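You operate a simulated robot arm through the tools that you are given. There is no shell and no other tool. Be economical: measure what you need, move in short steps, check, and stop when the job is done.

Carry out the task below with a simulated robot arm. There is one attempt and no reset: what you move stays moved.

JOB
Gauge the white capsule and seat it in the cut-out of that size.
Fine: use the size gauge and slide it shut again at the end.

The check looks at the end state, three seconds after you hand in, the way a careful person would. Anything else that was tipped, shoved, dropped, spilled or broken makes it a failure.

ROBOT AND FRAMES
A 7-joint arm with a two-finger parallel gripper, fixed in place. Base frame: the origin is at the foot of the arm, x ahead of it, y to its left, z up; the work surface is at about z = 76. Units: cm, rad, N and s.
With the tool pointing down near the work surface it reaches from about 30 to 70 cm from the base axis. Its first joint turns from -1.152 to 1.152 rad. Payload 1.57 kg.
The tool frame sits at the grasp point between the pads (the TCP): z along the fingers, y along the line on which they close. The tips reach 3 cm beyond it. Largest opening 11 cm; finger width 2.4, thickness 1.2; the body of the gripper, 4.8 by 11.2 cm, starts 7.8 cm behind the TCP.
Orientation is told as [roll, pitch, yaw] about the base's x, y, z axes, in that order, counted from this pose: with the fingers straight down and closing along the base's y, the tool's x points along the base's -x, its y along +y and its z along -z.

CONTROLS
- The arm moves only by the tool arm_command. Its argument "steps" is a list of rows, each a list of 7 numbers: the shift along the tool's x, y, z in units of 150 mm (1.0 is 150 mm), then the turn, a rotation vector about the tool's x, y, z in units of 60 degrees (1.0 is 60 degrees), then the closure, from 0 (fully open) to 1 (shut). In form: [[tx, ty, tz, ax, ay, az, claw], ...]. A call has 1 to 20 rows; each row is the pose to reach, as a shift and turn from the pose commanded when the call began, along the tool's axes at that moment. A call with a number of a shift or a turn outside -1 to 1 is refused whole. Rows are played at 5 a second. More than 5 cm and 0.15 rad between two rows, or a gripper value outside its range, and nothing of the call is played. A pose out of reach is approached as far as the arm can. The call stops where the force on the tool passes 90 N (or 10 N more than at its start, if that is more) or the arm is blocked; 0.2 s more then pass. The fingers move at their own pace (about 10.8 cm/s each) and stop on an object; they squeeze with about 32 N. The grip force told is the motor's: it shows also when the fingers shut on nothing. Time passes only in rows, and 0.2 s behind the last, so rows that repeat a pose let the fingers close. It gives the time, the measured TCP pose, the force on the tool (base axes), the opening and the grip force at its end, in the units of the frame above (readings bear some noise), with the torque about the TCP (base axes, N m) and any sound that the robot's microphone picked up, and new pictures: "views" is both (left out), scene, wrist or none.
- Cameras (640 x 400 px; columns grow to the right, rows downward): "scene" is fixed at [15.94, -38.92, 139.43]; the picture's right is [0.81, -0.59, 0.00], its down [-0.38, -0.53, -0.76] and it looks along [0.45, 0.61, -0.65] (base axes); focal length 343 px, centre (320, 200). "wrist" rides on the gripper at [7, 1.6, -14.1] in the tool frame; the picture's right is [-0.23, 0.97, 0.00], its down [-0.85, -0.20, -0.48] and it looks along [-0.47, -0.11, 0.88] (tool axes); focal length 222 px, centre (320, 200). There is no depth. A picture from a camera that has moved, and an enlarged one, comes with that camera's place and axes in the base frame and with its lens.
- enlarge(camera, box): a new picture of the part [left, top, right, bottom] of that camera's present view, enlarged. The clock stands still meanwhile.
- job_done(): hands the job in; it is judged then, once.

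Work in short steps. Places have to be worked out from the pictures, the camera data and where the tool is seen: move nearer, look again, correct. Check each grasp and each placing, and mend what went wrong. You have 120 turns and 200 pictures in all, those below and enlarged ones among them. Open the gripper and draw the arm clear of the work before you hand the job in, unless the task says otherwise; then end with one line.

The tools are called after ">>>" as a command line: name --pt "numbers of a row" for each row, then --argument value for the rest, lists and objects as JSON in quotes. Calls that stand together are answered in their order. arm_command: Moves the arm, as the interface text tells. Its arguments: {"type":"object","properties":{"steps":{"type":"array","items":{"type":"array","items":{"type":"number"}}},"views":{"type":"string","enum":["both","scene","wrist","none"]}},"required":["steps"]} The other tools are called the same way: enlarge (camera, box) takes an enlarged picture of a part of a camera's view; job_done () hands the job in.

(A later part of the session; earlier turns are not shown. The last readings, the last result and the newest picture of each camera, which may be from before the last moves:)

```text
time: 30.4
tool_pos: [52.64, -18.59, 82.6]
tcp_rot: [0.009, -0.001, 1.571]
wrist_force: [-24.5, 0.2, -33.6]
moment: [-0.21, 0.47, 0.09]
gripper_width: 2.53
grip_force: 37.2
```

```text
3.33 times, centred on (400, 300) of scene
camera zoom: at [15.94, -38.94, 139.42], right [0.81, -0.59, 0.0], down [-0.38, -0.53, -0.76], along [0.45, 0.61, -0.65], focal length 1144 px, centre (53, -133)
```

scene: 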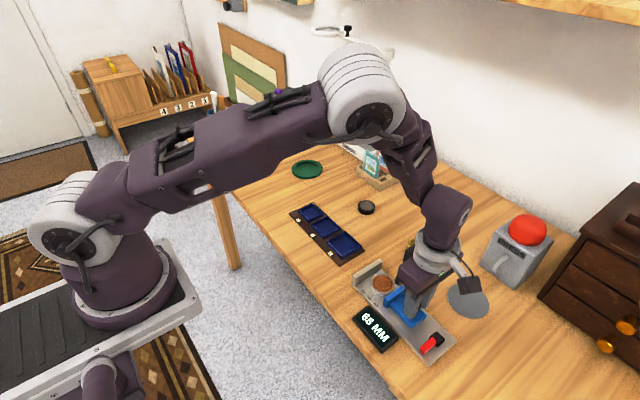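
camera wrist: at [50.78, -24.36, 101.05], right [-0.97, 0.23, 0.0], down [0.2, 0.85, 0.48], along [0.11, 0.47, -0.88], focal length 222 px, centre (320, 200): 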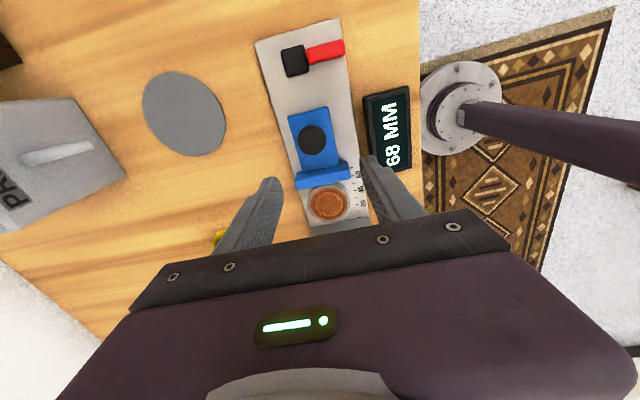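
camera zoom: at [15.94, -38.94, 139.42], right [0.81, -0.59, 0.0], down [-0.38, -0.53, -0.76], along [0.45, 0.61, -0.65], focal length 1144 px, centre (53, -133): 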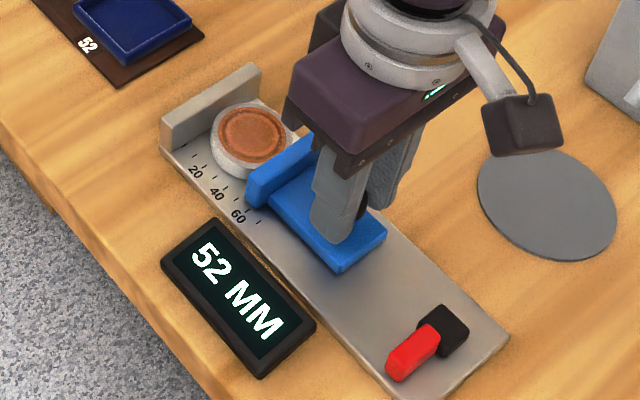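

Display reads 52 mm, but there's no y force yet. I push a little further to confirm it is closed on the capsule.

>>> arm_command --pt "-0.01 0 0 0 0 0 1" --pt "-0.02 0 0 0 0 0 1" --pt "-0.025 0 0 0 0 0 1" --pt "-0.025 0 0 0 0 0 1" --views "none"

>>> enlarge --camera "scene" --box '[340, 240, 460, 360]'

```text
time: 31.4
tool_pos: [52.62, -18.47, 82.66]
tcp_rot: [0.005, 0.002, 1.568]
wrist_force: [-24.0, -18.4, -29.2]
moment: [-0.57, 0.55, 0.22]
gripper_width: 2.55
grip_force: 36.6
```

```text
3.33 times, centred on (400, 300) of scene
camera zoom: at [15.94, -38.98, 139.41], right [0.81, -0.59, 0.0], down [-0.38, -0.53, -0.76], along [0.45, 0.61, -0.65], focal length 1144 px, centre (53, -133)
```

zoom: 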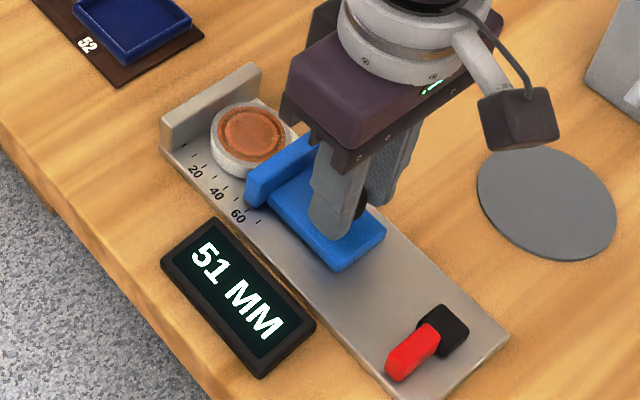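

Blocked at 51 mm, so the capsule goes in the 52 cut-out. I slide the jaw back open, release the knob and rise.

>>> arm_command --pt "0.05 0 0 0 0 0 1" --pt "0.1 0 0 0 0 0 1" --pt "0.14 0 0 0 0 0 1" --pt "0.14 0 0 0 0 0 0.7" --pt "0.14 0 0 0 0 0 0.4" --pt "0.14 0 0 0 0 0 0.4" --pt "0.14 0 -0.2 0 0 0 0.4" --pt "0.14 0 -0.45 0 0 0 0.3" --pt "-0.1 0 -0.45 0 0 0 0.3" --pt "-0.3 0 -0.45 0 0 0 0.3" --pt "-0.47 0 -0.45 0 0 0 0.3" --pt "-0.47 0 -0.45 0 0 0 0.3" --views "wrist"

>>> enlarge --camera "wrist" --box '[220, 60, 420, 220]'

```text
time: 34.0
tool_pos: [52.8, -11.21, 89.64]
tcp_rot: [-0.001, -0.001, 1.57]
wrist_force: [-0.1, -0.1, -0.7]
moment: [-0.05, -0.01, -0.01]
gripper_width: 7.69
grip_force: 0.1
camera wrist: at [51.24, -18.27, 103.85], right [-0.97, 0.23, 0.0], down [0.2, 0.85, 0.48], along [0.11, 0.47, -0.88], focal length 222 px, centre (320, 200)
```

wrist: 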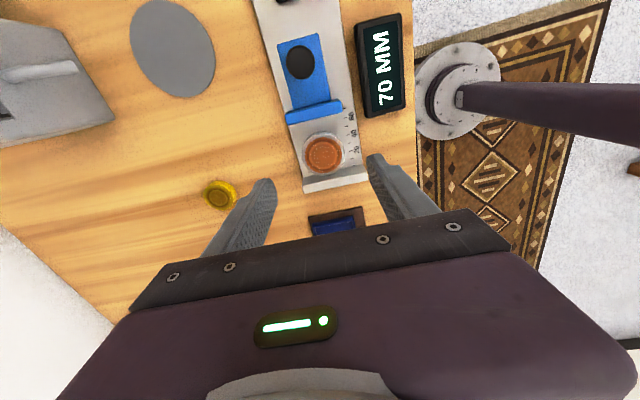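

```text
2.50 times, centred on (320, 140) of wrist
camera zoom: at [51.24, -18.27, 103.85], right [-0.97, 0.23, 0.0], down [0.2, 0.85, 0.48], along [0.11, 0.47, -0.88], focal length 555 px, centre (320, 350)
```

zoom: 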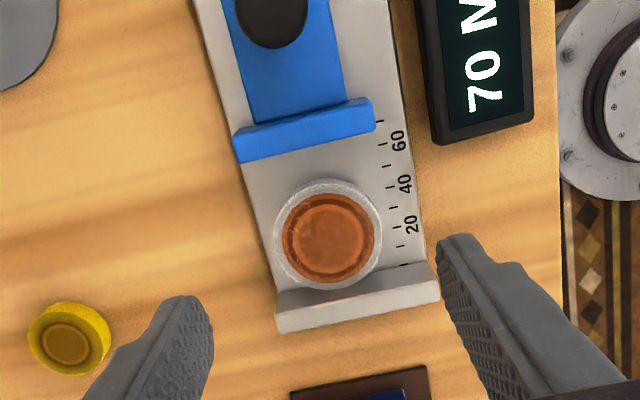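

Capsule at (52.7, -10.55), touching the fixed jaw. I descend onto it with the tips about 0.4 cm above its bottom and close.

>>> arm_command --pt "-0.044 0.005 0.2 0 0 0 0.3" --pt "-0.044 0.005 0.4 0 0 0 0.3" --pt "-0.044 0.005 0.55 0 0 0 0.3" --pt "-0.044 0.005 0.616 0 0 0 0.3" --pt "-0.044 0.005 0.616 0 0 0 0.3" --views "none"

>>> enlarge --camera "wrist" --box '[220, 100, 420, 240]'

>>> enlarge --camera "scene" --box '[340, 240, 430, 310]'

```text
time: 35.2
tool_pos: [52.66, -10.5, 80.35]
tcp_rot: [0.0, -0.001, 1.568]
wrist_force: [0.1, 0.4, -0.4]
moment: [0.01, 0.02, 0.01]
gripper_width: 7.7
grip_force: 0.1
```

```text
2.86 times, centred on (320, 170) of wrist
camera zoom: at [51.08, -17.55, 94.42], right [-0.97, 0.23, 0.0], down [0.2, 0.85, 0.48], along [0.11, 0.47, -0.88], focal length 635 px, centre (320, 286)
```

zoom: 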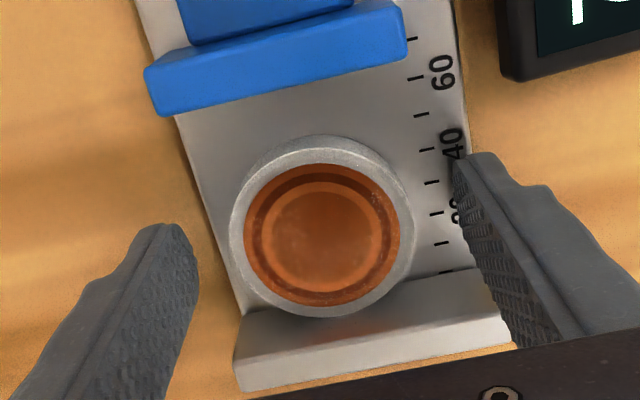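

```text
5.71 times, centred on (385, 275) of scene
camera zoom: at [15.94, -38.92, 139.43], right [0.81, -0.59, 0.0], down [-0.38, -0.53, -0.76], along [0.45, 0.61, -0.65], focal length 1962 px, centre (-51, -229)
```

zoom: 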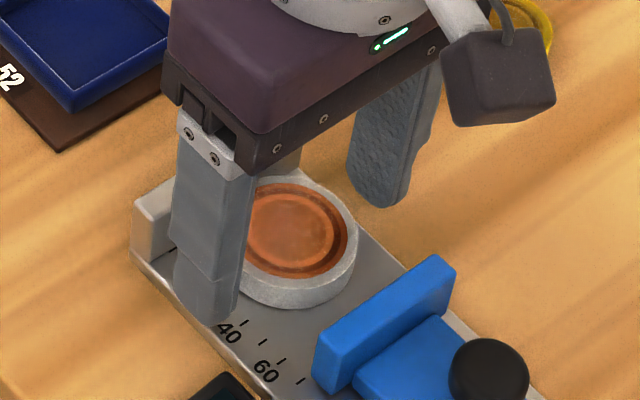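

Centred. Close and lift a little as a test.

>>> arm_command --pt "0 0 0 0 0 0 0.45" --pt "0 0 0 0 0 0 0.6" --pt "0 0 0 0 0 0 0.8" --pt "0 0 0 0 0 0 1" --pt "0 0 0 0 0 0 1" --pt "0 0 -0.02 0 0 0 1" --pt "0 0 -0.05 0 0 0 1" --pt "0 0 -0.05 0 0 0 1" --views "none"

>>> enlarge --camera "scene" --box '[340, 240, 430, 310]'

```text
time: 37.0
tool_pos: [52.73, -10.68, 81.12]
tcp_rot: [0.001, 0.0, 1.571]
wrist_force: [0.4, -0.2, 0.4]
moment: [0.01, 0.02, 0.02]
gripper_width: 5.05
grip_force: 32.0
```

```text
5.71 times, centred on (385, 275) of scene
camera zoom: at [15.94, -38.92, 139.43], right [0.81, -0.59, 0.0], down [-0.38, -0.53, -0.76], along [0.45, 0.61, -0.65], focal length 1962 px, centre (-51, -229)
```

zoom: 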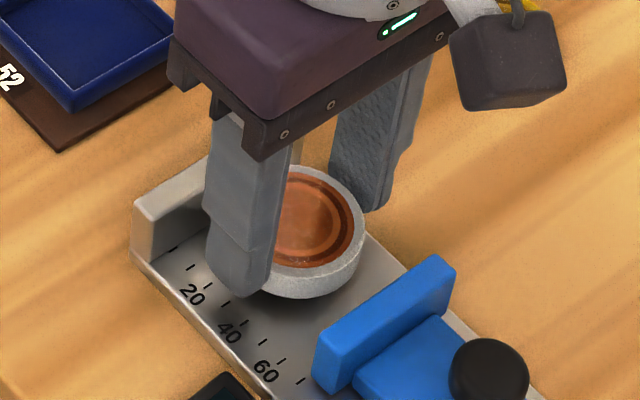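

Held, with a slight tilt. I carry it toward the 52 tray and look down.

>>> arm_command --pt "0 0 -0.2 0 0 0 1" --pt "0 0 -0.4 0 0 0 1" --pt "-0.2 -0.03 -0.46 0 0 0 1" --pt "-0.4 -0.06 -0.46 0 0 0 1" --pt "-0.6 -0.09 -0.46 0 0 0 1" --pt "-0.75 -0.107 -0.46 0 0 0 1" --pt "-0.75 -0.107 -0.46 0 0 0 1" --views "both"

>>> enlarge --camera "wrist" --box '[240, 120, 420, 260]'

>>> enlarge --camera "scene" --box '[290, 180, 410, 275]'

```text
time: 38.6
tool_pos: [54.38, 0.74, 87.79]
tcp_rot: [-0.001, 0.0, 1.57]
wrist_force: [0.2, 0.2, -0.6]
moment: [-0.02, 0.0, -0.02]
gripper_width: 5.07
grip_force: 31.5
camera wrist: at [52.83, -6.2, 102.04], right [-0.97, 0.23, 0.0], down [0.2, 0.85, 0.48], along [0.11, 0.47, -0.88], focal length 222 px, centre (320, 200)
```

scene: 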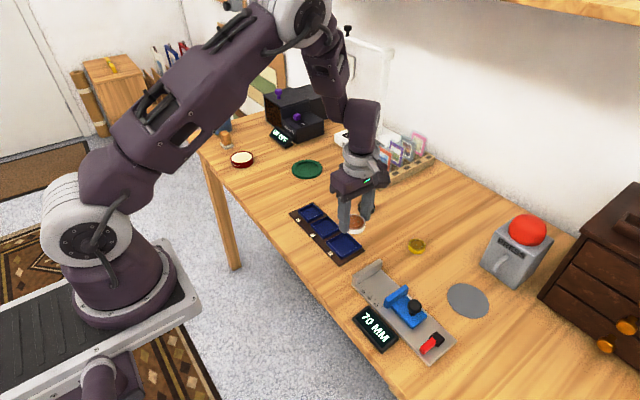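
wrist: 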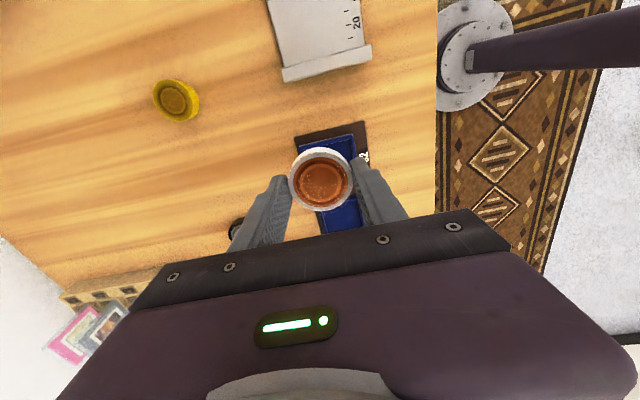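

```text
2.86 times, centred on (330, 190) of wrist
camera zoom: at [52.83, -6.2, 102.04], right [-0.97, 0.23, 0.0], down [0.2, 0.85, 0.48], along [0.11, 0.47, -0.88], focal length 635 px, centre (291, 229)
```

zoom: 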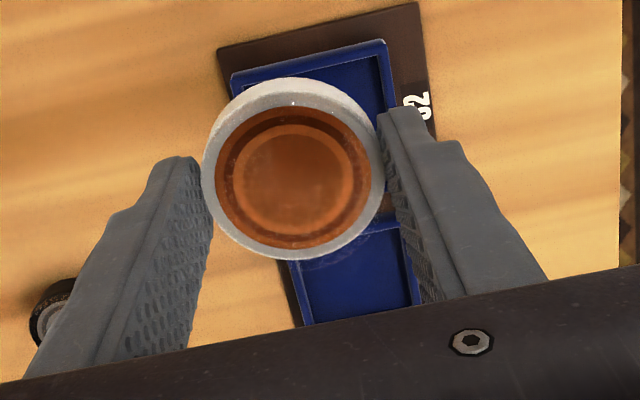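

```text
4.21 times, centred on (350, 228) of scene
camera zoom: at [15.94, -38.92, 139.43], right [0.81, -0.59, 0.0], down [-0.38, -0.53, -0.76], along [0.45, 0.61, -0.65], focal length 1446 px, centre (194, 84)
```

zoom: 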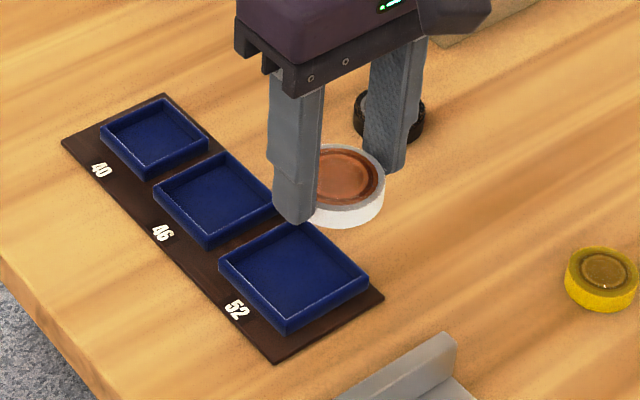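

The held capsule hides the tray; I move further to +y so the wrist camera sees the whole 52 cut-out, to measure it precisely.

>>> arm_command --pt "-0.2 0 0 0 0 0 1" --pt "-0.4 0 0 0 0 0 1" --pt "-0.55 0 0 0 0 0 1" --pt "-0.55 0 0 0 0 0 1" --views "none"

>>> enlarge --camera "wrist" --box '[240, 50, 400, 170]'

>>> enlarge --camera "scene" --box '[310, 215, 380, 270]'

```text
time: 39.6
tool_pos: [54.51, 9.11, 87.79]
tcp_rot: [0.0, 0.001, 1.569]
wrist_force: [-0.7, 0.3, 0.1]
moment: [0.02, 0.02, 0.02]
gripper_width: 5.09
grip_force: 31.9
```

```text
3.33 times, centred on (320, 110) of wrist
camera zoom: at [52.95, 2.16, 101.96], right [-0.97, 0.23, 0.0], down [0.2, 0.85, 0.48], along [0.11, 0.47, -0.88], focal length 740 px, centre (320, 500)
```

zoom: 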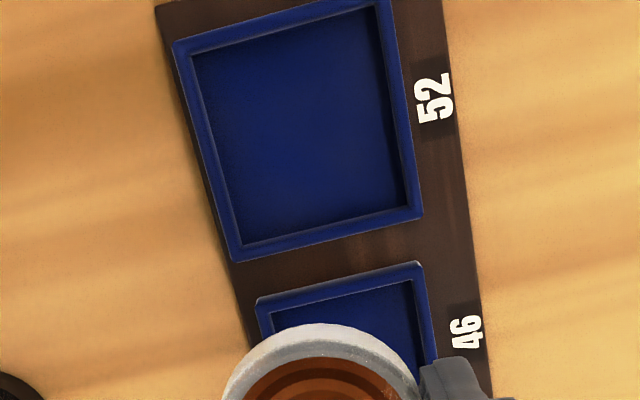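

```text
7.27 times, centred on (345, 242) of scene
camera zoom: at [15.94, -38.92, 139.43], right [0.81, -0.59, 0.0], down [-0.38, -0.53, -0.76], along [0.45, 0.61, -0.65], focal length 2497 px, centre (138, -109)
```

zoom: 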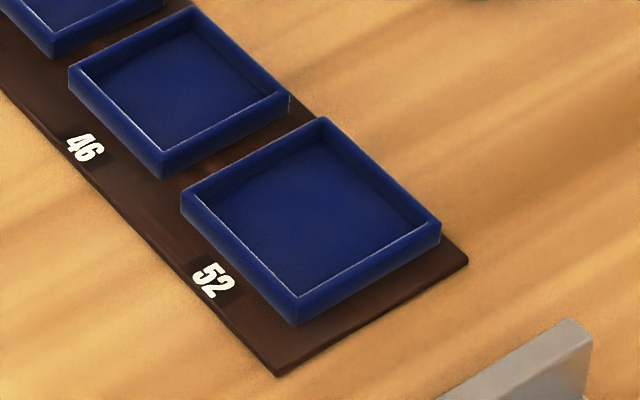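

By wrist triangulation the 52 cut-out's centre is ≈(53.7, 3.0), rim z≈77.4. I move above it and come down to just over the rim.

>>> arm_command --pt "0.2 0.025 0 0 0 0 1" --pt "0.407 0.05 0 0 0 0 1" --pt "0.407 0.05 0.2 0 0 0 1" --pt "0.407 0.05 0.36 0 0 0 1" --pt "0.407 0.05 0.36 0 0 0 1" --views "none"

>>> enlarge --camera "wrist" --box '[240, 110, 400, 230]'

>>> enlarge --camera "scene" --box '[310, 205, 390, 270]'

```text
time: 40.8
tool_pos: [53.46, 3.03, 82.62]
tcp_rot: [0.0, -0.001, 1.57]
wrist_force: [0.0, -0.1, 0.6]
moment: [0.0, -0.01, 0.02]
gripper_width: 5.05
grip_force: 31.9
```

```text
3.33 times, centred on (320, 170) of wrist
camera zoom: at [51.95, -4.06, 96.76], right [-0.97, 0.23, 0.0], down [0.2, 0.85, 0.48], along [0.11, 0.47, -0.88], focal length 740 px, centre (320, 300)
```

zoom: 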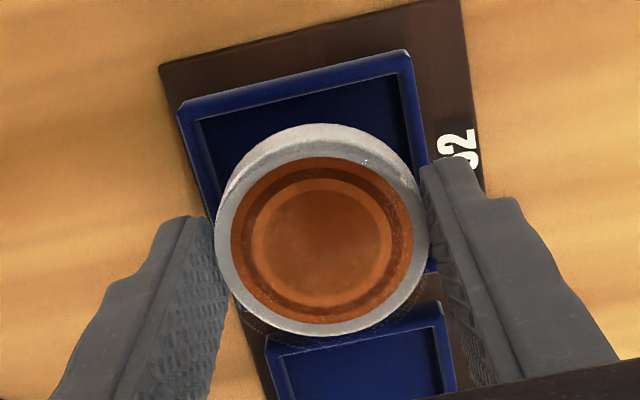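

```text
6.15 times, centred on (350, 238) of scene
camera zoom: at [15.94, -38.92, 139.43], right [0.81, -0.59, 0.0], down [-0.38, -0.53, -0.76], along [0.45, 0.61, -0.65], focal length 2113 px, centre (135, -31)
```

zoom: 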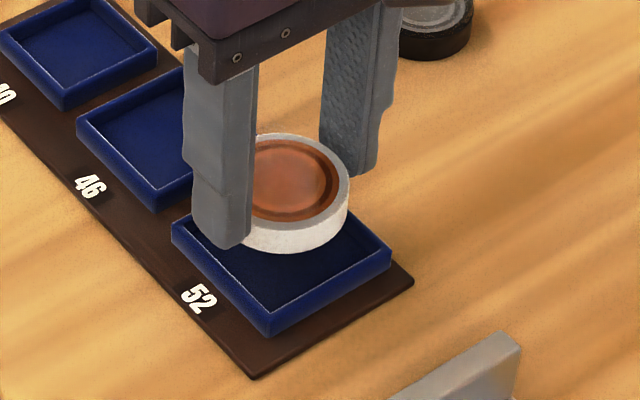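

Capsule is within ~1 mm of the tray centre in the same view. I correct by 1 mm and lower to just above the rim.

>>> arm_command --pt "0.003 -0.006 0.04 0 0 0 1" --pt "0.003 -0.006 0.08 0 0 0 1" --pt "0.003 -0.006 0.1 0 0 0 1" --pt "0.003 -0.006 0.1 0 0 0 1" --views "none"

>>> enlarge --camera "wrist" --box '[240, 110, 400, 230]'

>>> enlarge --camera "scene" --box '[310, 205, 390, 270]'

```text
time: 41.8
tool_pos: [53.65, 2.88, 81.21]
tcp_rot: [0.0, 0.001, 1.572]
wrist_force: [0.1, -0.5, -0.4]
moment: [-0.02, -0.02, -0.02]
gripper_width: 5.06
grip_force: 31.9
```

```text
3.33 times, centred on (320, 170) of wrist
camera zoom: at [52.15, -4.15, 95.23], right [-0.97, 0.23, 0.0], down [0.2, 0.85, 0.48], along [0.11, 0.47, -0.88], focal length 740 px, centre (320, 300)
```

zoom: 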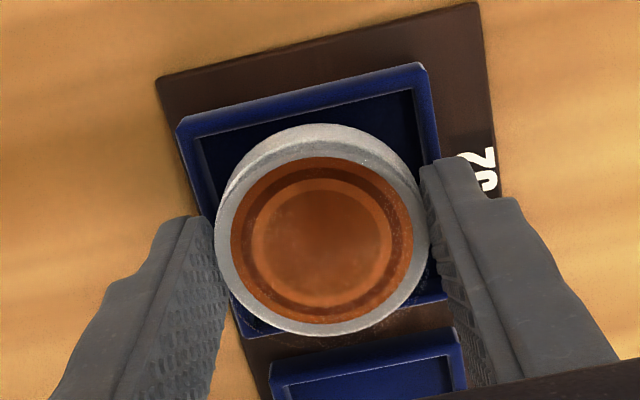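

```text
6.15 times, centred on (350, 238) of scene
camera zoom: at [15.94, -38.92, 139.43], right [0.81, -0.59, 0.0], down [-0.38, -0.53, -0.76], along [0.45, 0.61, -0.65], focal length 2113 px, centre (135, -31)
```

zoom: 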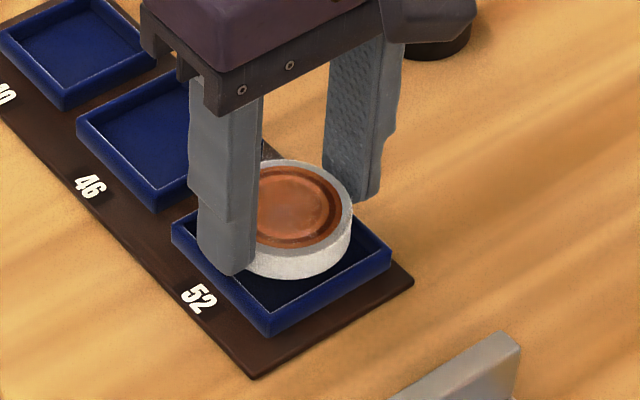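

Fine alignment: capsule about 1 mm too far +x by this view. I correct half a millimetre or so and lower gently to feel for the rim.

>>> arm_command --pt "-0.003 0.005 0.01 0 0 0 1" --pt "-0.003 0.005 0.02 0 0 0 1" --pt "-0.003 0.005 0.03 0 0 0 1" --pt "-0.003 0.005 0.03 0 0 0 1" --views "none"

>>> enlarge --camera "wrist" --box '[240, 110, 400, 230]'

>>> enlarge --camera "scene" --box '[320, 210, 380, 260]'

```text
time: 42.8
tool_pos: [53.69, 2.82, 80.59]
tcp_rot: [-0.001, 0.0, 1.571]
wrist_force: [-0.8, -0.2, -0.7]
moment: [-0.01, -0.01, -0.02]
gripper_width: 5.07
grip_force: 32.0
```

```text
3.33 times, centred on (320, 170) of wrist
camera zoom: at [52.06, -4.14, 94.65], right [-0.97, 0.23, 0.0], down [0.2, 0.85, 0.48], along [0.11, 0.47, -0.88], focal length 740 px, centre (320, 300)
```

zoom: 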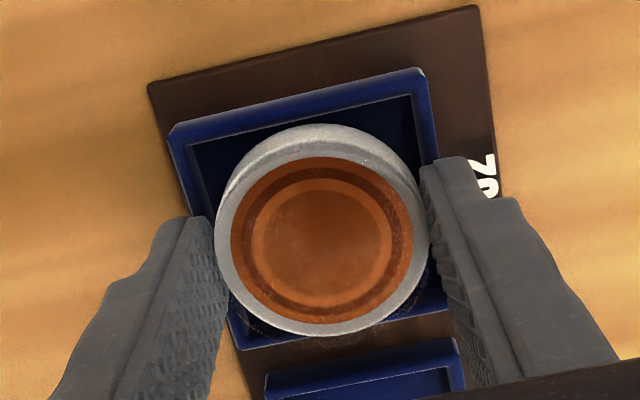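

```text
8.00 times, centred on (350, 235) of scene
camera zoom: at [15.94, -38.92, 139.43], right [0.81, -0.59, 0.0], down [-0.38, -0.53, -0.76], along [0.45, 0.61, -0.65], focal length 2746 px, centre (80, -80)
```

zoom: 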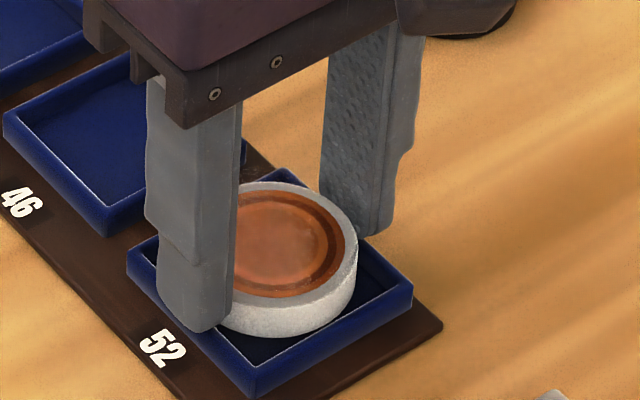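

Still free. By this view capsule is ~1 mm too far -y; I correct and lower further in 2 mm steps.

>>> arm_command --pt "-0.005 0.003 0 0 0 0 1" --pt "-0.005 0.003 0.013 0 0 0 1" --pt "-0.005 0.003 0.013 0 0 0 1" --views "none"

>>> arm_command --pt "0 0 0.013 0 0 0 1" --pt "0 0 0.013 0 0 0 1" --views "none"

>>> enlarge --camera "wrist" --box '[240, 110, 400, 230]'

>>> enlarge --camera "scene" --box '[320, 210, 380, 260]'

```text
time: 43.6
tool_pos: [53.6, 2.92, 80.49]
tcp_rot: [0.0, 0.0, 1.571]
wrist_force: [-7.7, 0.2, 29.6]
moment: [0.07, 0.86, -0.01]
gripper_width: 5.07
grip_force: 31.8
```

```text
time: 44.2
tool_pos: [53.57, 2.98, 80.44]
tcp_rot: [-0.003, 0.002, 1.571]
wrist_force: [-17.1, -3.9, 82.6]
moment: [0.06, 2.67, 0.31]
gripper_width: 5.09
grip_force: 31.9
```

```text
3.33 times, centred on (320, 170) of wrist
camera zoom: at [51.99, -4.08, 94.52], right [-0.97, 0.23, 0.0], down [0.2, 0.86, 0.48], along [0.11, 0.46, -0.88], focal length 740 px, centre (320, 300)
```

zoom: 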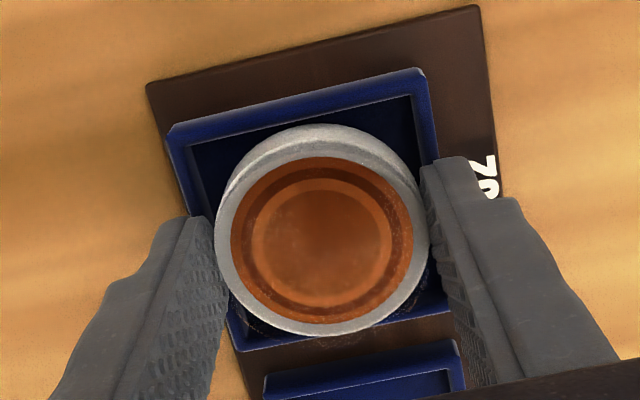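

```text
8.00 times, centred on (350, 235) of scene
camera zoom: at [15.77, -38.94, 139.44], right [0.81, -0.59, 0.0], down [-0.38, -0.53, -0.76], along [0.45, 0.61, -0.65], focal length 2746 px, centre (80, -80)
```

zoom: 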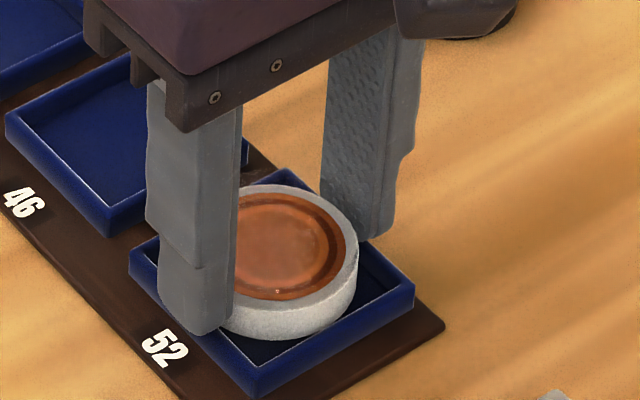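

Contact is at tip height ≈77.4, i.e. the fingertips resting on the rim while the capsule bottom is ~4 mm inside the cut-out. I relieve the load and open slightly to let it drop.

>>> arm_command --pt "0 0 -0.02 0 0 0 1" --pt "0 0 -0.022 0 0 0 1" --pt "0 0 -0.022 0 0 0 0.45" --pt "0 0 -0.022 0 0 0 0.4" --pt "0 0 -0.022 0 0 0 0.4" --views "none"

>>> enlarge --camera "wrist" --box '[240, 110, 400, 230]'

>>> enlarge --camera "scene" --box '[320, 210, 380, 260]'

```text
time: 45.4
tool_pos: [53.64, 3.05, 80.45]
tcp_rot: [-0.002, -0.003, 1.57]
wrist_force: [9.0, 3.2, 14.6]
moment: [-0.02, 0.21, -0.11]
gripper_width: 5.82
grip_force: 0.2
```

```text
3.33 times, centred on (320, 170) of wrist
camera zoom: at [51.99, -3.99, 94.51], right [-0.97, 0.23, 0.0], down [0.2, 0.85, 0.48], along [0.11, 0.47, -0.88], focal length 740 px, centre (320, 300)
```

zoom: 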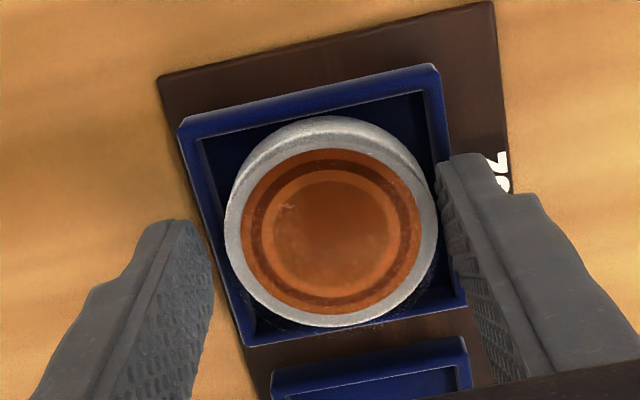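

```text
8.00 times, centred on (350, 235) of scene
camera zoom: at [15.94, -38.92, 139.43], right [0.81, -0.59, 0.0], down [-0.38, -0.53, -0.76], along [0.45, 0.61, -0.65], focal length 2746 px, centre (80, -80)
```

zoom: 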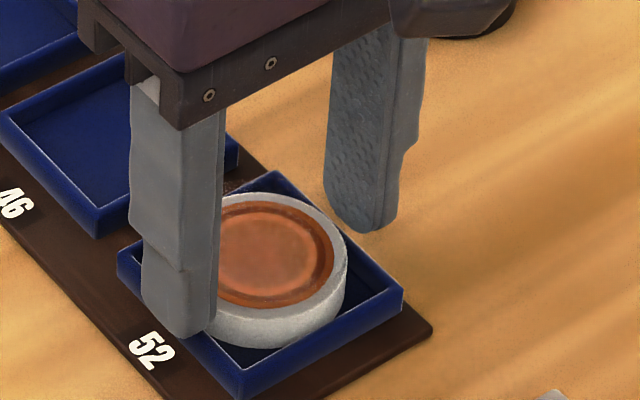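

The -x fingertip is inside the tray wall and has nudged the tray ~3 mm toward -x. I ease the opening to stop pushing, then lift straight out.

>>> arm_command --pt "0 0 0 0 0 0 0.49" --pt "0 0 0 0 0 0 0.49" --pt "0 0 -0.03 0 0 0 0.49" --pt "0 0 -0.06 0 0 0 0.49" --pt "0 0 -0.1 0 0 0 0.49" --pt "0 0 -0.2 0 0 0 0.4" --pt "-0.15 0 -0.45 0 0 0 0.4" --pt "-0.45 0 -0.5 0 0 0 0.4" --views "none"

>>> enlarge --camera "wrist" --box '[240, 50, 400, 170]'

>>> enlarge --camera "scene" --box '[310, 215, 380, 270]'

```text
time: 47.2
tool_pos: [53.73, 9.52, 88.18]
tcp_rot: [0.001, 0.0, 1.573]
wrist_force: [-0.2, -0.4, -0.4]
moment: [-0.04, -0.02, 0.01]
gripper_width: 6.59
grip_force: 0.0
```

```text
3.33 times, centred on (320, 110) of wrist
camera zoom: at [52.14, 2.55, 102.28], right [-0.97, 0.23, 0.0], down [0.2, 0.86, 0.48], along [0.11, 0.47, -0.88], focal length 740 px, centre (320, 500)
```

zoom: 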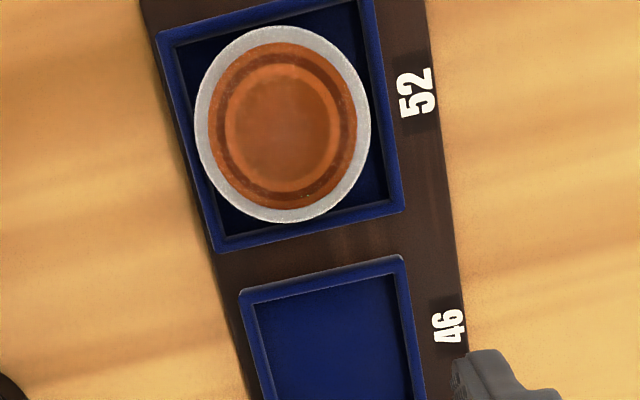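

```text
7.27 times, centred on (345, 242) of scene
camera zoom: at [15.94, -38.93, 139.43], right [0.81, -0.59, 0.0], down [-0.38, -0.53, -0.76], along [0.45, 0.61, -0.65], focal length 2497 px, centre (138, -109)
```

zoom: 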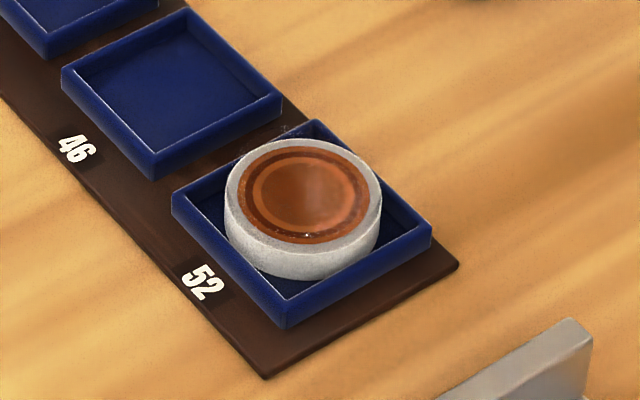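

Capsule is in the 52 cut-out. I zoom in to check that it sits flat.

>>> enlarge --camera "scene" --box '[325, 222, 365, 254]'

>>> enlarge --camera "wrist" --box '[270, 40, 350, 120]'

```text
12.50 times, centred on (345, 238) of scene
camera zoom: at [15.94, -38.93, 139.43], right [0.81, -0.59, 0.0], down [-0.38, -0.53, -0.76], along [0.45, 0.61, -0.65], focal length 4291 px, centre (8, -275)
```

zoom: 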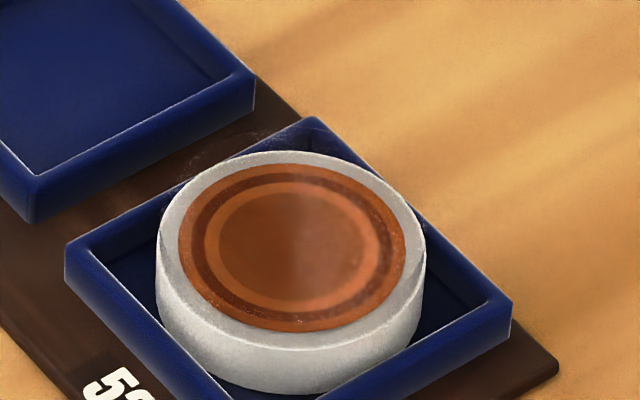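

```text
5.00 times, centred on (310, 80) of wrist
camera zoom: at [52.14, 2.55, 102.28], right [-0.97, 0.23, 0.0], down [0.2, 0.86, 0.48], along [0.11, 0.47, -0.88], focal length 1111 px, centre (370, 800)
```

zoom: 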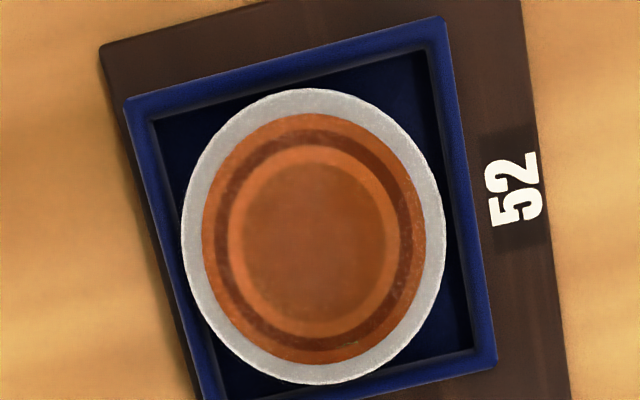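

Top plane height triangulates to z≈78.0, consistent with a flat seat. I verify with a light touch from above with closed fingertips at its centre (53.4, 3.0).

>>> arm_command --pt "0.2 0.02 0 0 0 0 1" --pt "0.435 0.02 0 0 0 0 1" --pt "0.435 0.02 0.2 0 0 0 1" --pt "0.435 0.02 0.4 0 0 0 1" --pt "0.435 0.02 0.455 0 0 0 1" --pt "0.435 0.02 0.455 0 0 0 1" --views "none"

>>> arm_command --pt "0 0 0.01 0 0 0 1" --pt "0 0 0.01 0 0 0 1" --views "none"

>>> enlarge --camera "scene" --box '[310, 205, 380, 260]'

```text
time: 48.6
tool_pos: [53.21, 3.27, 81.76]
tcp_rot: [-0.005, 0.0, 1.571]
wrist_force: [-12.0, 1.9, 58.4]
moment: [0.07, 0.39, -0.01]
gripper_width: 0.0
grip_force: 21.5
```

```text
time: 49.0
tool_pos: [53.3, 3.17, 81.84]
tcp_rot: [-0.006, 0.002, 1.57]
wrist_force: [-13.1, 1.4, 32.1]
moment: [0.02, 0.41, 0.02]
gripper_width: 0.01
grip_force: 21.6
stopped in row 1: the force on the tool passed its limit at 98 N (the readings are from after the stop); the commanded pose is now the measured one
```

```text
7.27 times, centred on (345, 232) of scene
camera zoom: at [15.86, -38.92, 139.44], right [0.81, -0.59, 0.0], down [-0.38, -0.53, -0.76], along [0.45, 0.61, -0.65], focal length 2497 px, centre (138, -36)
```

zoom: 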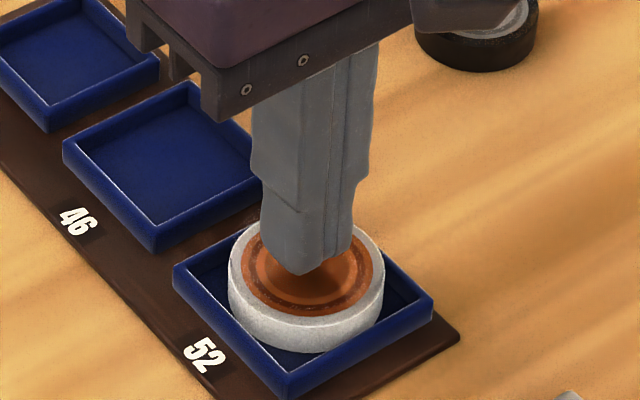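

Firm contact on the capsule at tip height ~78.8. I lift off and take a close wrist look to see whether it lies flat and fully inside.

>>> arm_command --pt "0 0 -0.02 0 0 0 1" --pt "0 0 -0.1 0 0 0 1" --pt "-0.2 0 -0.1 0 0 0 1" --pt "-0.33 0 -0.1 0 0 0 1" --pt "-0.33 0 -0.1 0 0 0 1" --views "none"

>>> enlarge --camera "wrist" --box '[240, 50, 400, 170]'

>>> enlarge --camera "scene" --box '[320, 215, 370, 255]'

```text
time: 50.2
tool_pos: [53.41, 8.2, 83.09]
tcp_rot: [-0.005, -0.001, 1.57]
wrist_force: [0.5, 0.0, 0.4]
moment: [-0.01, 0.01, 0.01]
gripper_width: 0.0
grip_force: 21.1
```

```text
3.33 times, centred on (320, 110) of wrist
camera zoom: at [51.72, 1.22, 97.32], right [-0.97, 0.23, 0.0], down [0.2, 0.86, 0.48], along [0.11, 0.47, -0.88], focal length 740 px, centre (320, 500)
```

zoom: 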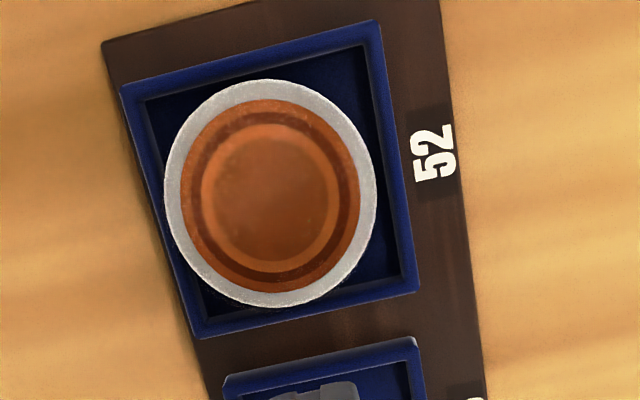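

```text
10.00 times, centred on (345, 235) of scene
camera zoom: at [15.94, -38.92, 139.43], right [0.81, -0.59, 0.0], down [-0.38, -0.53, -0.76], along [0.45, 0.61, -0.65], focal length 3433 px, centre (70, -150)
```

zoom: 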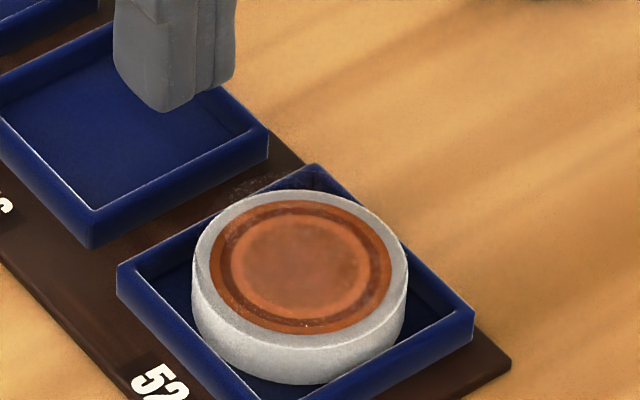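

The rim ellipse shows the capsule is level and seated. Next, I nudge the tray back the ~3 mm it slid: closed fingers on the label side, next to the 52 wall.

>>> arm_command --pt "0 0 -0.2 0 0 0 1" --pt "0.15 0.2 -0.2 0 0 0 1" --pt "0.28 0.407 -0.2 0 0 0 1" --pt "0.28 0.407 0 0 0 0 1" --pt "0.28 0.407 0.15 0 0 0 1" --pt "0.28 0.407 0.19 0 0 0 1" --pt "0.28 0.407 0.19 0 0 0 1" --views "none"

>>> enlarge --camera "wrist" --box '[200, 110, 400, 235]'

>>> enlarge --camera "scene" --box '[300, 205, 380, 270]'

```text
time: 51.8
tool_pos: [47.35, 4.07, 80.11]
tcp_rot: [-0.005, 0.0, 1.57]
wrist_force: [-0.5, 0.4, -0.2]
moment: [-0.03, 0.02, 0.02]
gripper_width: 0.0
grip_force: 21.4
```

```text
3.20 times, centred on (300, 172) of wrist
camera zoom: at [45.72, -2.97, 94.27], right [-0.97, 0.23, 0.0], down [0.2, 0.86, 0.48], along [0.11, 0.47, -0.88], focal length 711 px, centre (384, 288)
```

zoom: 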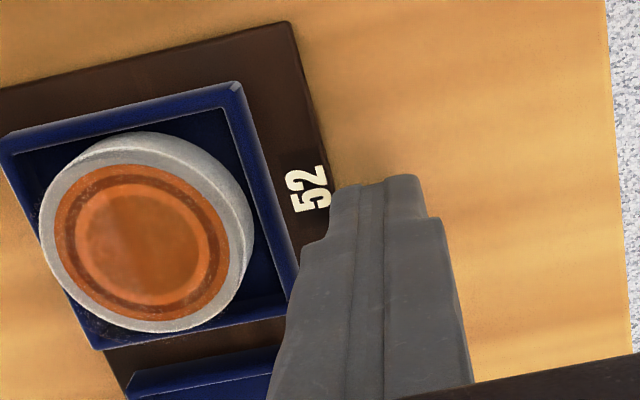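

```text
6.15 times, centred on (340, 238) of scene
camera zoom: at [15.94, -38.92, 139.43], right [0.81, -0.59, 0.0], down [-0.38, -0.53, -0.76], along [0.45, 0.61, -0.65], focal length 2113 px, centre (197, -31)
```

zoom: 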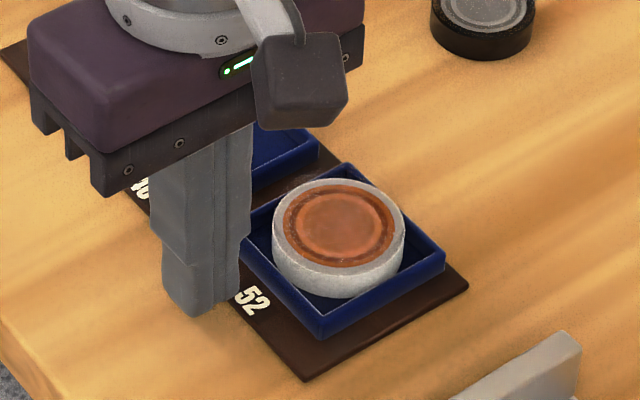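

Fingers stand clear beside the wall at z≈77. I push slowly in +x until the face is at x≈50.6.

>>> arm_command --pt "0 -0.06 0 0 0 0 1" --pt "0 -0.1 0 0 0 0 1" --pt "0 -0.115 0 0 0 0 1" --pt "0 -0.127 0 0 0 0 1" --pt "0 -0.137 0 0 0 0 1" --pt "0 -0.137 0 0 0 0 1" --views "none"

>>> enlarge --camera "scene" --box '[310, 215, 380, 270]'

```text
time: 53.2
tool_pos: [49.36, 3.94, 80.16]
tcp_rot: [-0.002, 0.001, 1.571]
wrist_force: [-2.2, -1.2, 0.1]
moment: [0.0, 0.05, 0.04]
gripper_width: 0.0
grip_force: 21.7
```

```text
7.27 times, centred on (345, 242) of scene
camera zoom: at [15.94, -38.93, 139.43], right [0.81, -0.59, 0.0], down [-0.38, -0.53, -0.76], along [0.45, 0.61, -0.65], focal length 2497 px, centre (138, -109)
```

zoom: 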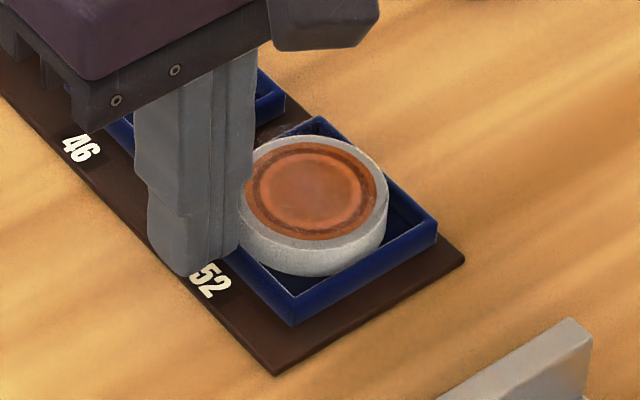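

The tray is back within ~1 mm of its starting place. I back off, rise, and head for the knob.

>>> arm_command --pt "0 0.05 0 0 0 0 1" --pt "0 0.1 0 0 0 0 1" --pt "0 0.1 -0.25 0 0 0 1" --pt "0 0.1 -0.5 0 0 0 0.8" --pt "0 0 -0.75 0 0 0 0.6" --pt "0.25 -0.1 -0.75 0 0 0 0.4" --pt "0.5 -0.2 -0.75 0 0 0 0.4" --pt "0.75 -0.21 -0.75 0 0 0 0.4" --pt "1 -0.21 -0.75 0 0 0 0.4" --views "none"

>>> arm_command --pt "0.2 0 0 0 0 0 0.4" --pt "0.4 0 0.1 0 0 0 0.4" --pt "0.6 0 0.2 0 0 0 0.4" --pt "0.6 0 0.2 0 0 0 0.4" --views "both"

```text
time: 55.2
tool_pos: [52.54, -11.15, 91.42]
tcp_rot: [-0.003, 0.0, 1.572]
wrist_force: [0.2, -0.7, 0.2]
moment: [-0.02, -0.02, 0.03]
gripper_width: 6.6
grip_force: 0.1
```

```text
time: 56.2
tool_pos: [52.75, -19.96, 88.57]
tcp_rot: [-0.003, 0.001, 1.572]
wrist_force: [-0.1, -0.5, -0.3]
moment: [0.0, -0.01, -0.01]
gripper_width: 6.58
grip_force: 0.1
camera wrist: at [51.11, -26.97, 102.65], right [-0.97, 0.23, 0.0], down [0.2, 0.86, 0.48], along [0.11, 0.47, -0.88], focal length 222 px, centre (320, 200)
```

scene: 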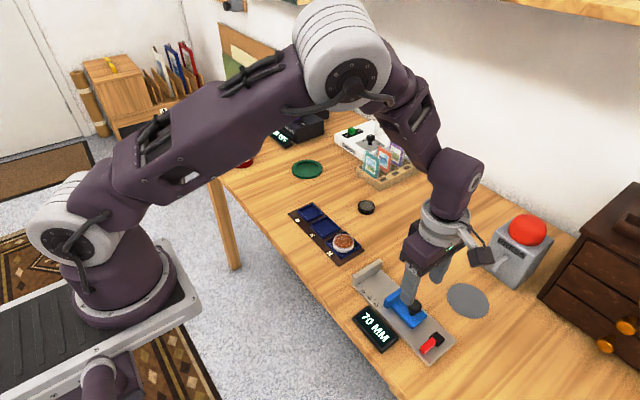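
wrist: 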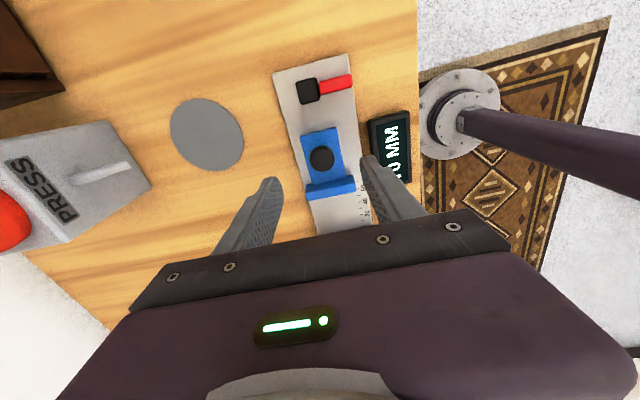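

Knob at (52.5, -20.2). Descend, grip it.

>>> arm_command --pt "0.02 0.005 0.2 0 0 0 0.4" --pt "0.02 0.005 0.41 0 0 0 0.4" --pt "0.02 0.005 0.41 0 0 0 0.4" --pt "0.02 0.005 0.41 0 0 0 0.7" --pt "0.02 0.005 0.41 0 0 0 1" --pt "0.02 0.005 0.41 0 0 0 1" --views "none"

>>> arm_command --pt "-0.1 0 0 0 0 0 1" --pt "-0.2 0 0 0 0 0 1" --pt "-0.3 0 0 0 0 0 1" --pt "-0.4 0 0 0 0 0 1" --pt "-0.45 0 0 0 0 0 1" --pt "-0.45 0 0 0 0 0 1" --views "none"

>>> enlarge --camera "scene" --box '[340, 240, 460, 360]'

```text
time: 57.6
tool_pos: [52.56, -20.14, 82.28]
tcp_rot: [-0.009, 0.001, 1.572]
wrist_force: [21.4, -0.9, -13.2]
moment: [-0.14, -0.55, -0.09]
gripper_width: 2.57
grip_force: 36.3
```

```text
time: 59.0
tool_pos: [52.57, -13.54, 82.39]
tcp_rot: [-0.003, 0.001, 1.569]
wrist_force: [21.8, -0.4, -34.0]
moment: [-0.28, -0.38, -0.1]
gripper_width: 2.53
grip_force: 36.9
```

```text
3.33 times, centred on (400, 300) of scene
camera zoom: at [16.04, -38.94, 139.41], right [0.81, -0.59, 0.0], down [-0.38, -0.53, -0.76], along [0.44, 0.61, -0.65], focal length 1144 px, centre (53, -133)
```

zoom: 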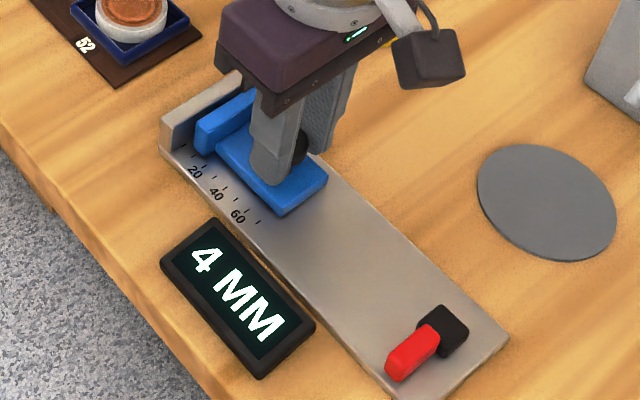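

4 mm left; I push the rest until it meets the fixed jaw.

>>> arm_command --pt "-0.015 0 0.007 0 0 0 1" --pt "-0.028 0 0.007 0 0 0 1" --pt "-0.034 0 0.007 0 0 0 1" --pt "-0.034 0 0.007 0 0 0 1" --views "none"

>>> enlarge --camera "scene" --box '[340, 240, 460, 360]'

```text
time: 60.0
tool_pos: [52.62, -13.22, 82.34]
tcp_rot: [-0.007, 0.001, 1.569]
wrist_force: [20.4, -8.8, -4.2]
moment: [-0.34, -0.46, -0.15]
gripper_width: 2.54
grip_force: 36.1
```

```text
3.33 times, centred on (400, 300) of scene
camera zoom: at [15.99, -38.94, 139.41], right [0.81, -0.59, 0.0], down [-0.38, -0.53, -0.76], along [0.44, 0.61, -0.65], focal length 1144 px, centre (53, -133)
```

zoom: 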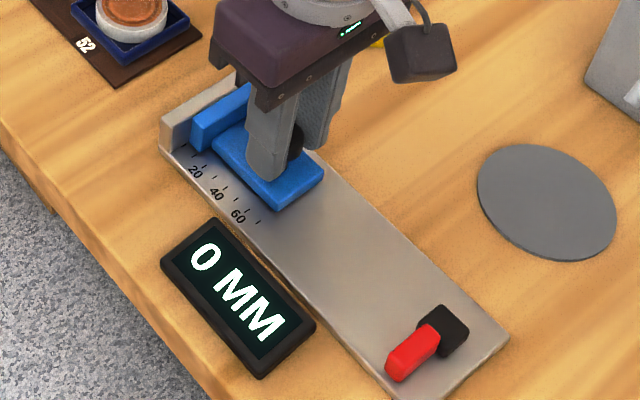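

0 mm, shut. I release the knob, rise straight up and clear the work.

>>> arm_command --pt "0 0 0 0 0 0 0.7" --pt "0 0 0 0 0 0 0.4" --pt "0 0 0 0 0 0 0.4" --pt "0 0 -0.2 0 0 0 0.4" --pt "0 0 -0.5 0 0 0 0.2" --pt "0 0 -0.8 0 0 0 0" --pt "0 0.2 -1 0 0 0 0" --pt "0 0.4 -1 0 0 0 0" --pt "0 0.4 -1 0 0 0 0" --views "scene"

>>> enlarge --camera "scene" --box '[290, 180, 460, 370]'

>>> enlarge --camera "scene" --box '[310, 215, 380, 270]'

```text
time: 62.0
tool_pos: [46.19, -12.89, 97.21]
tcp_rot: [-0.006, -0.001, 1.569]
wrist_force: [0.1, -0.1, -1.1]
moment: [0.01, -0.01, 0.03]
gripper_width: 10.98
grip_force: 0.1
```

scene: 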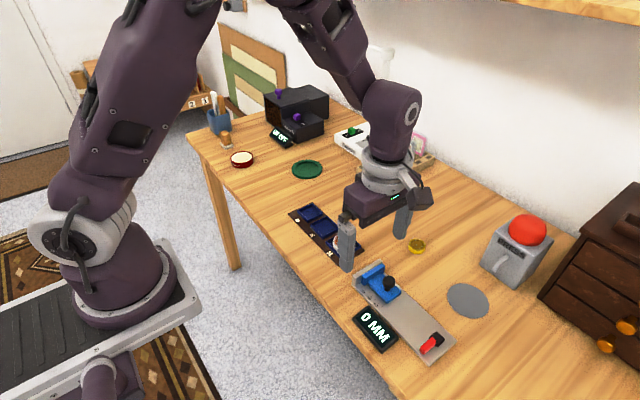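

```text
2.11 times, centred on (375, 275) of scene
camera zoom: at [15.94, -38.92, 139.43], right [0.81, -0.59, 0.0], down [-0.38, -0.53, -0.76], along [0.45, 0.61, -0.65], focal length 723 px, centre (204, 42)
```

zoom: 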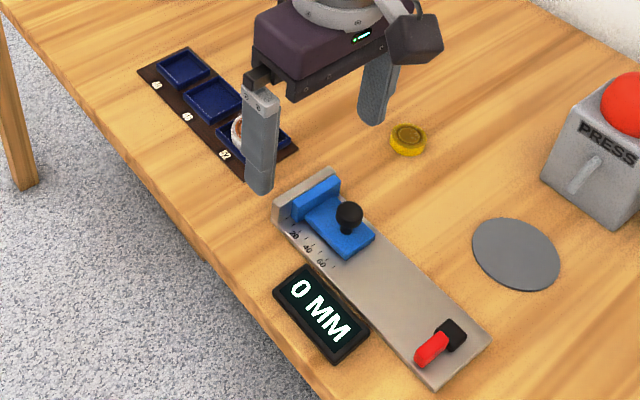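

```text
7.27 times, centred on (345, 242) of scene
camera zoom: at [15.94, -38.92, 139.43], right [0.81, -0.59, 0.0], down [-0.38, -0.53, -0.76], along [0.45, 0.61, -0.65], focal length 2497 px, centre (138, -109)
```

zoom: 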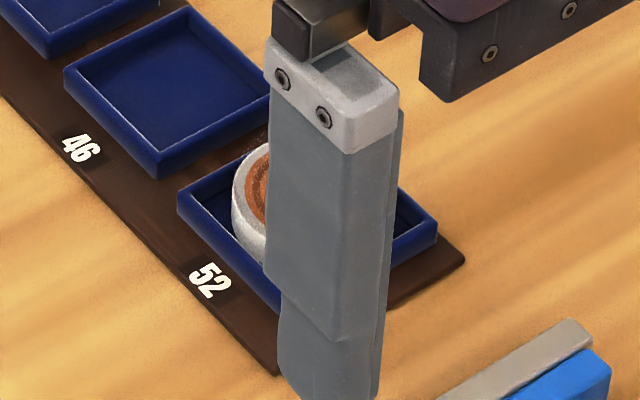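

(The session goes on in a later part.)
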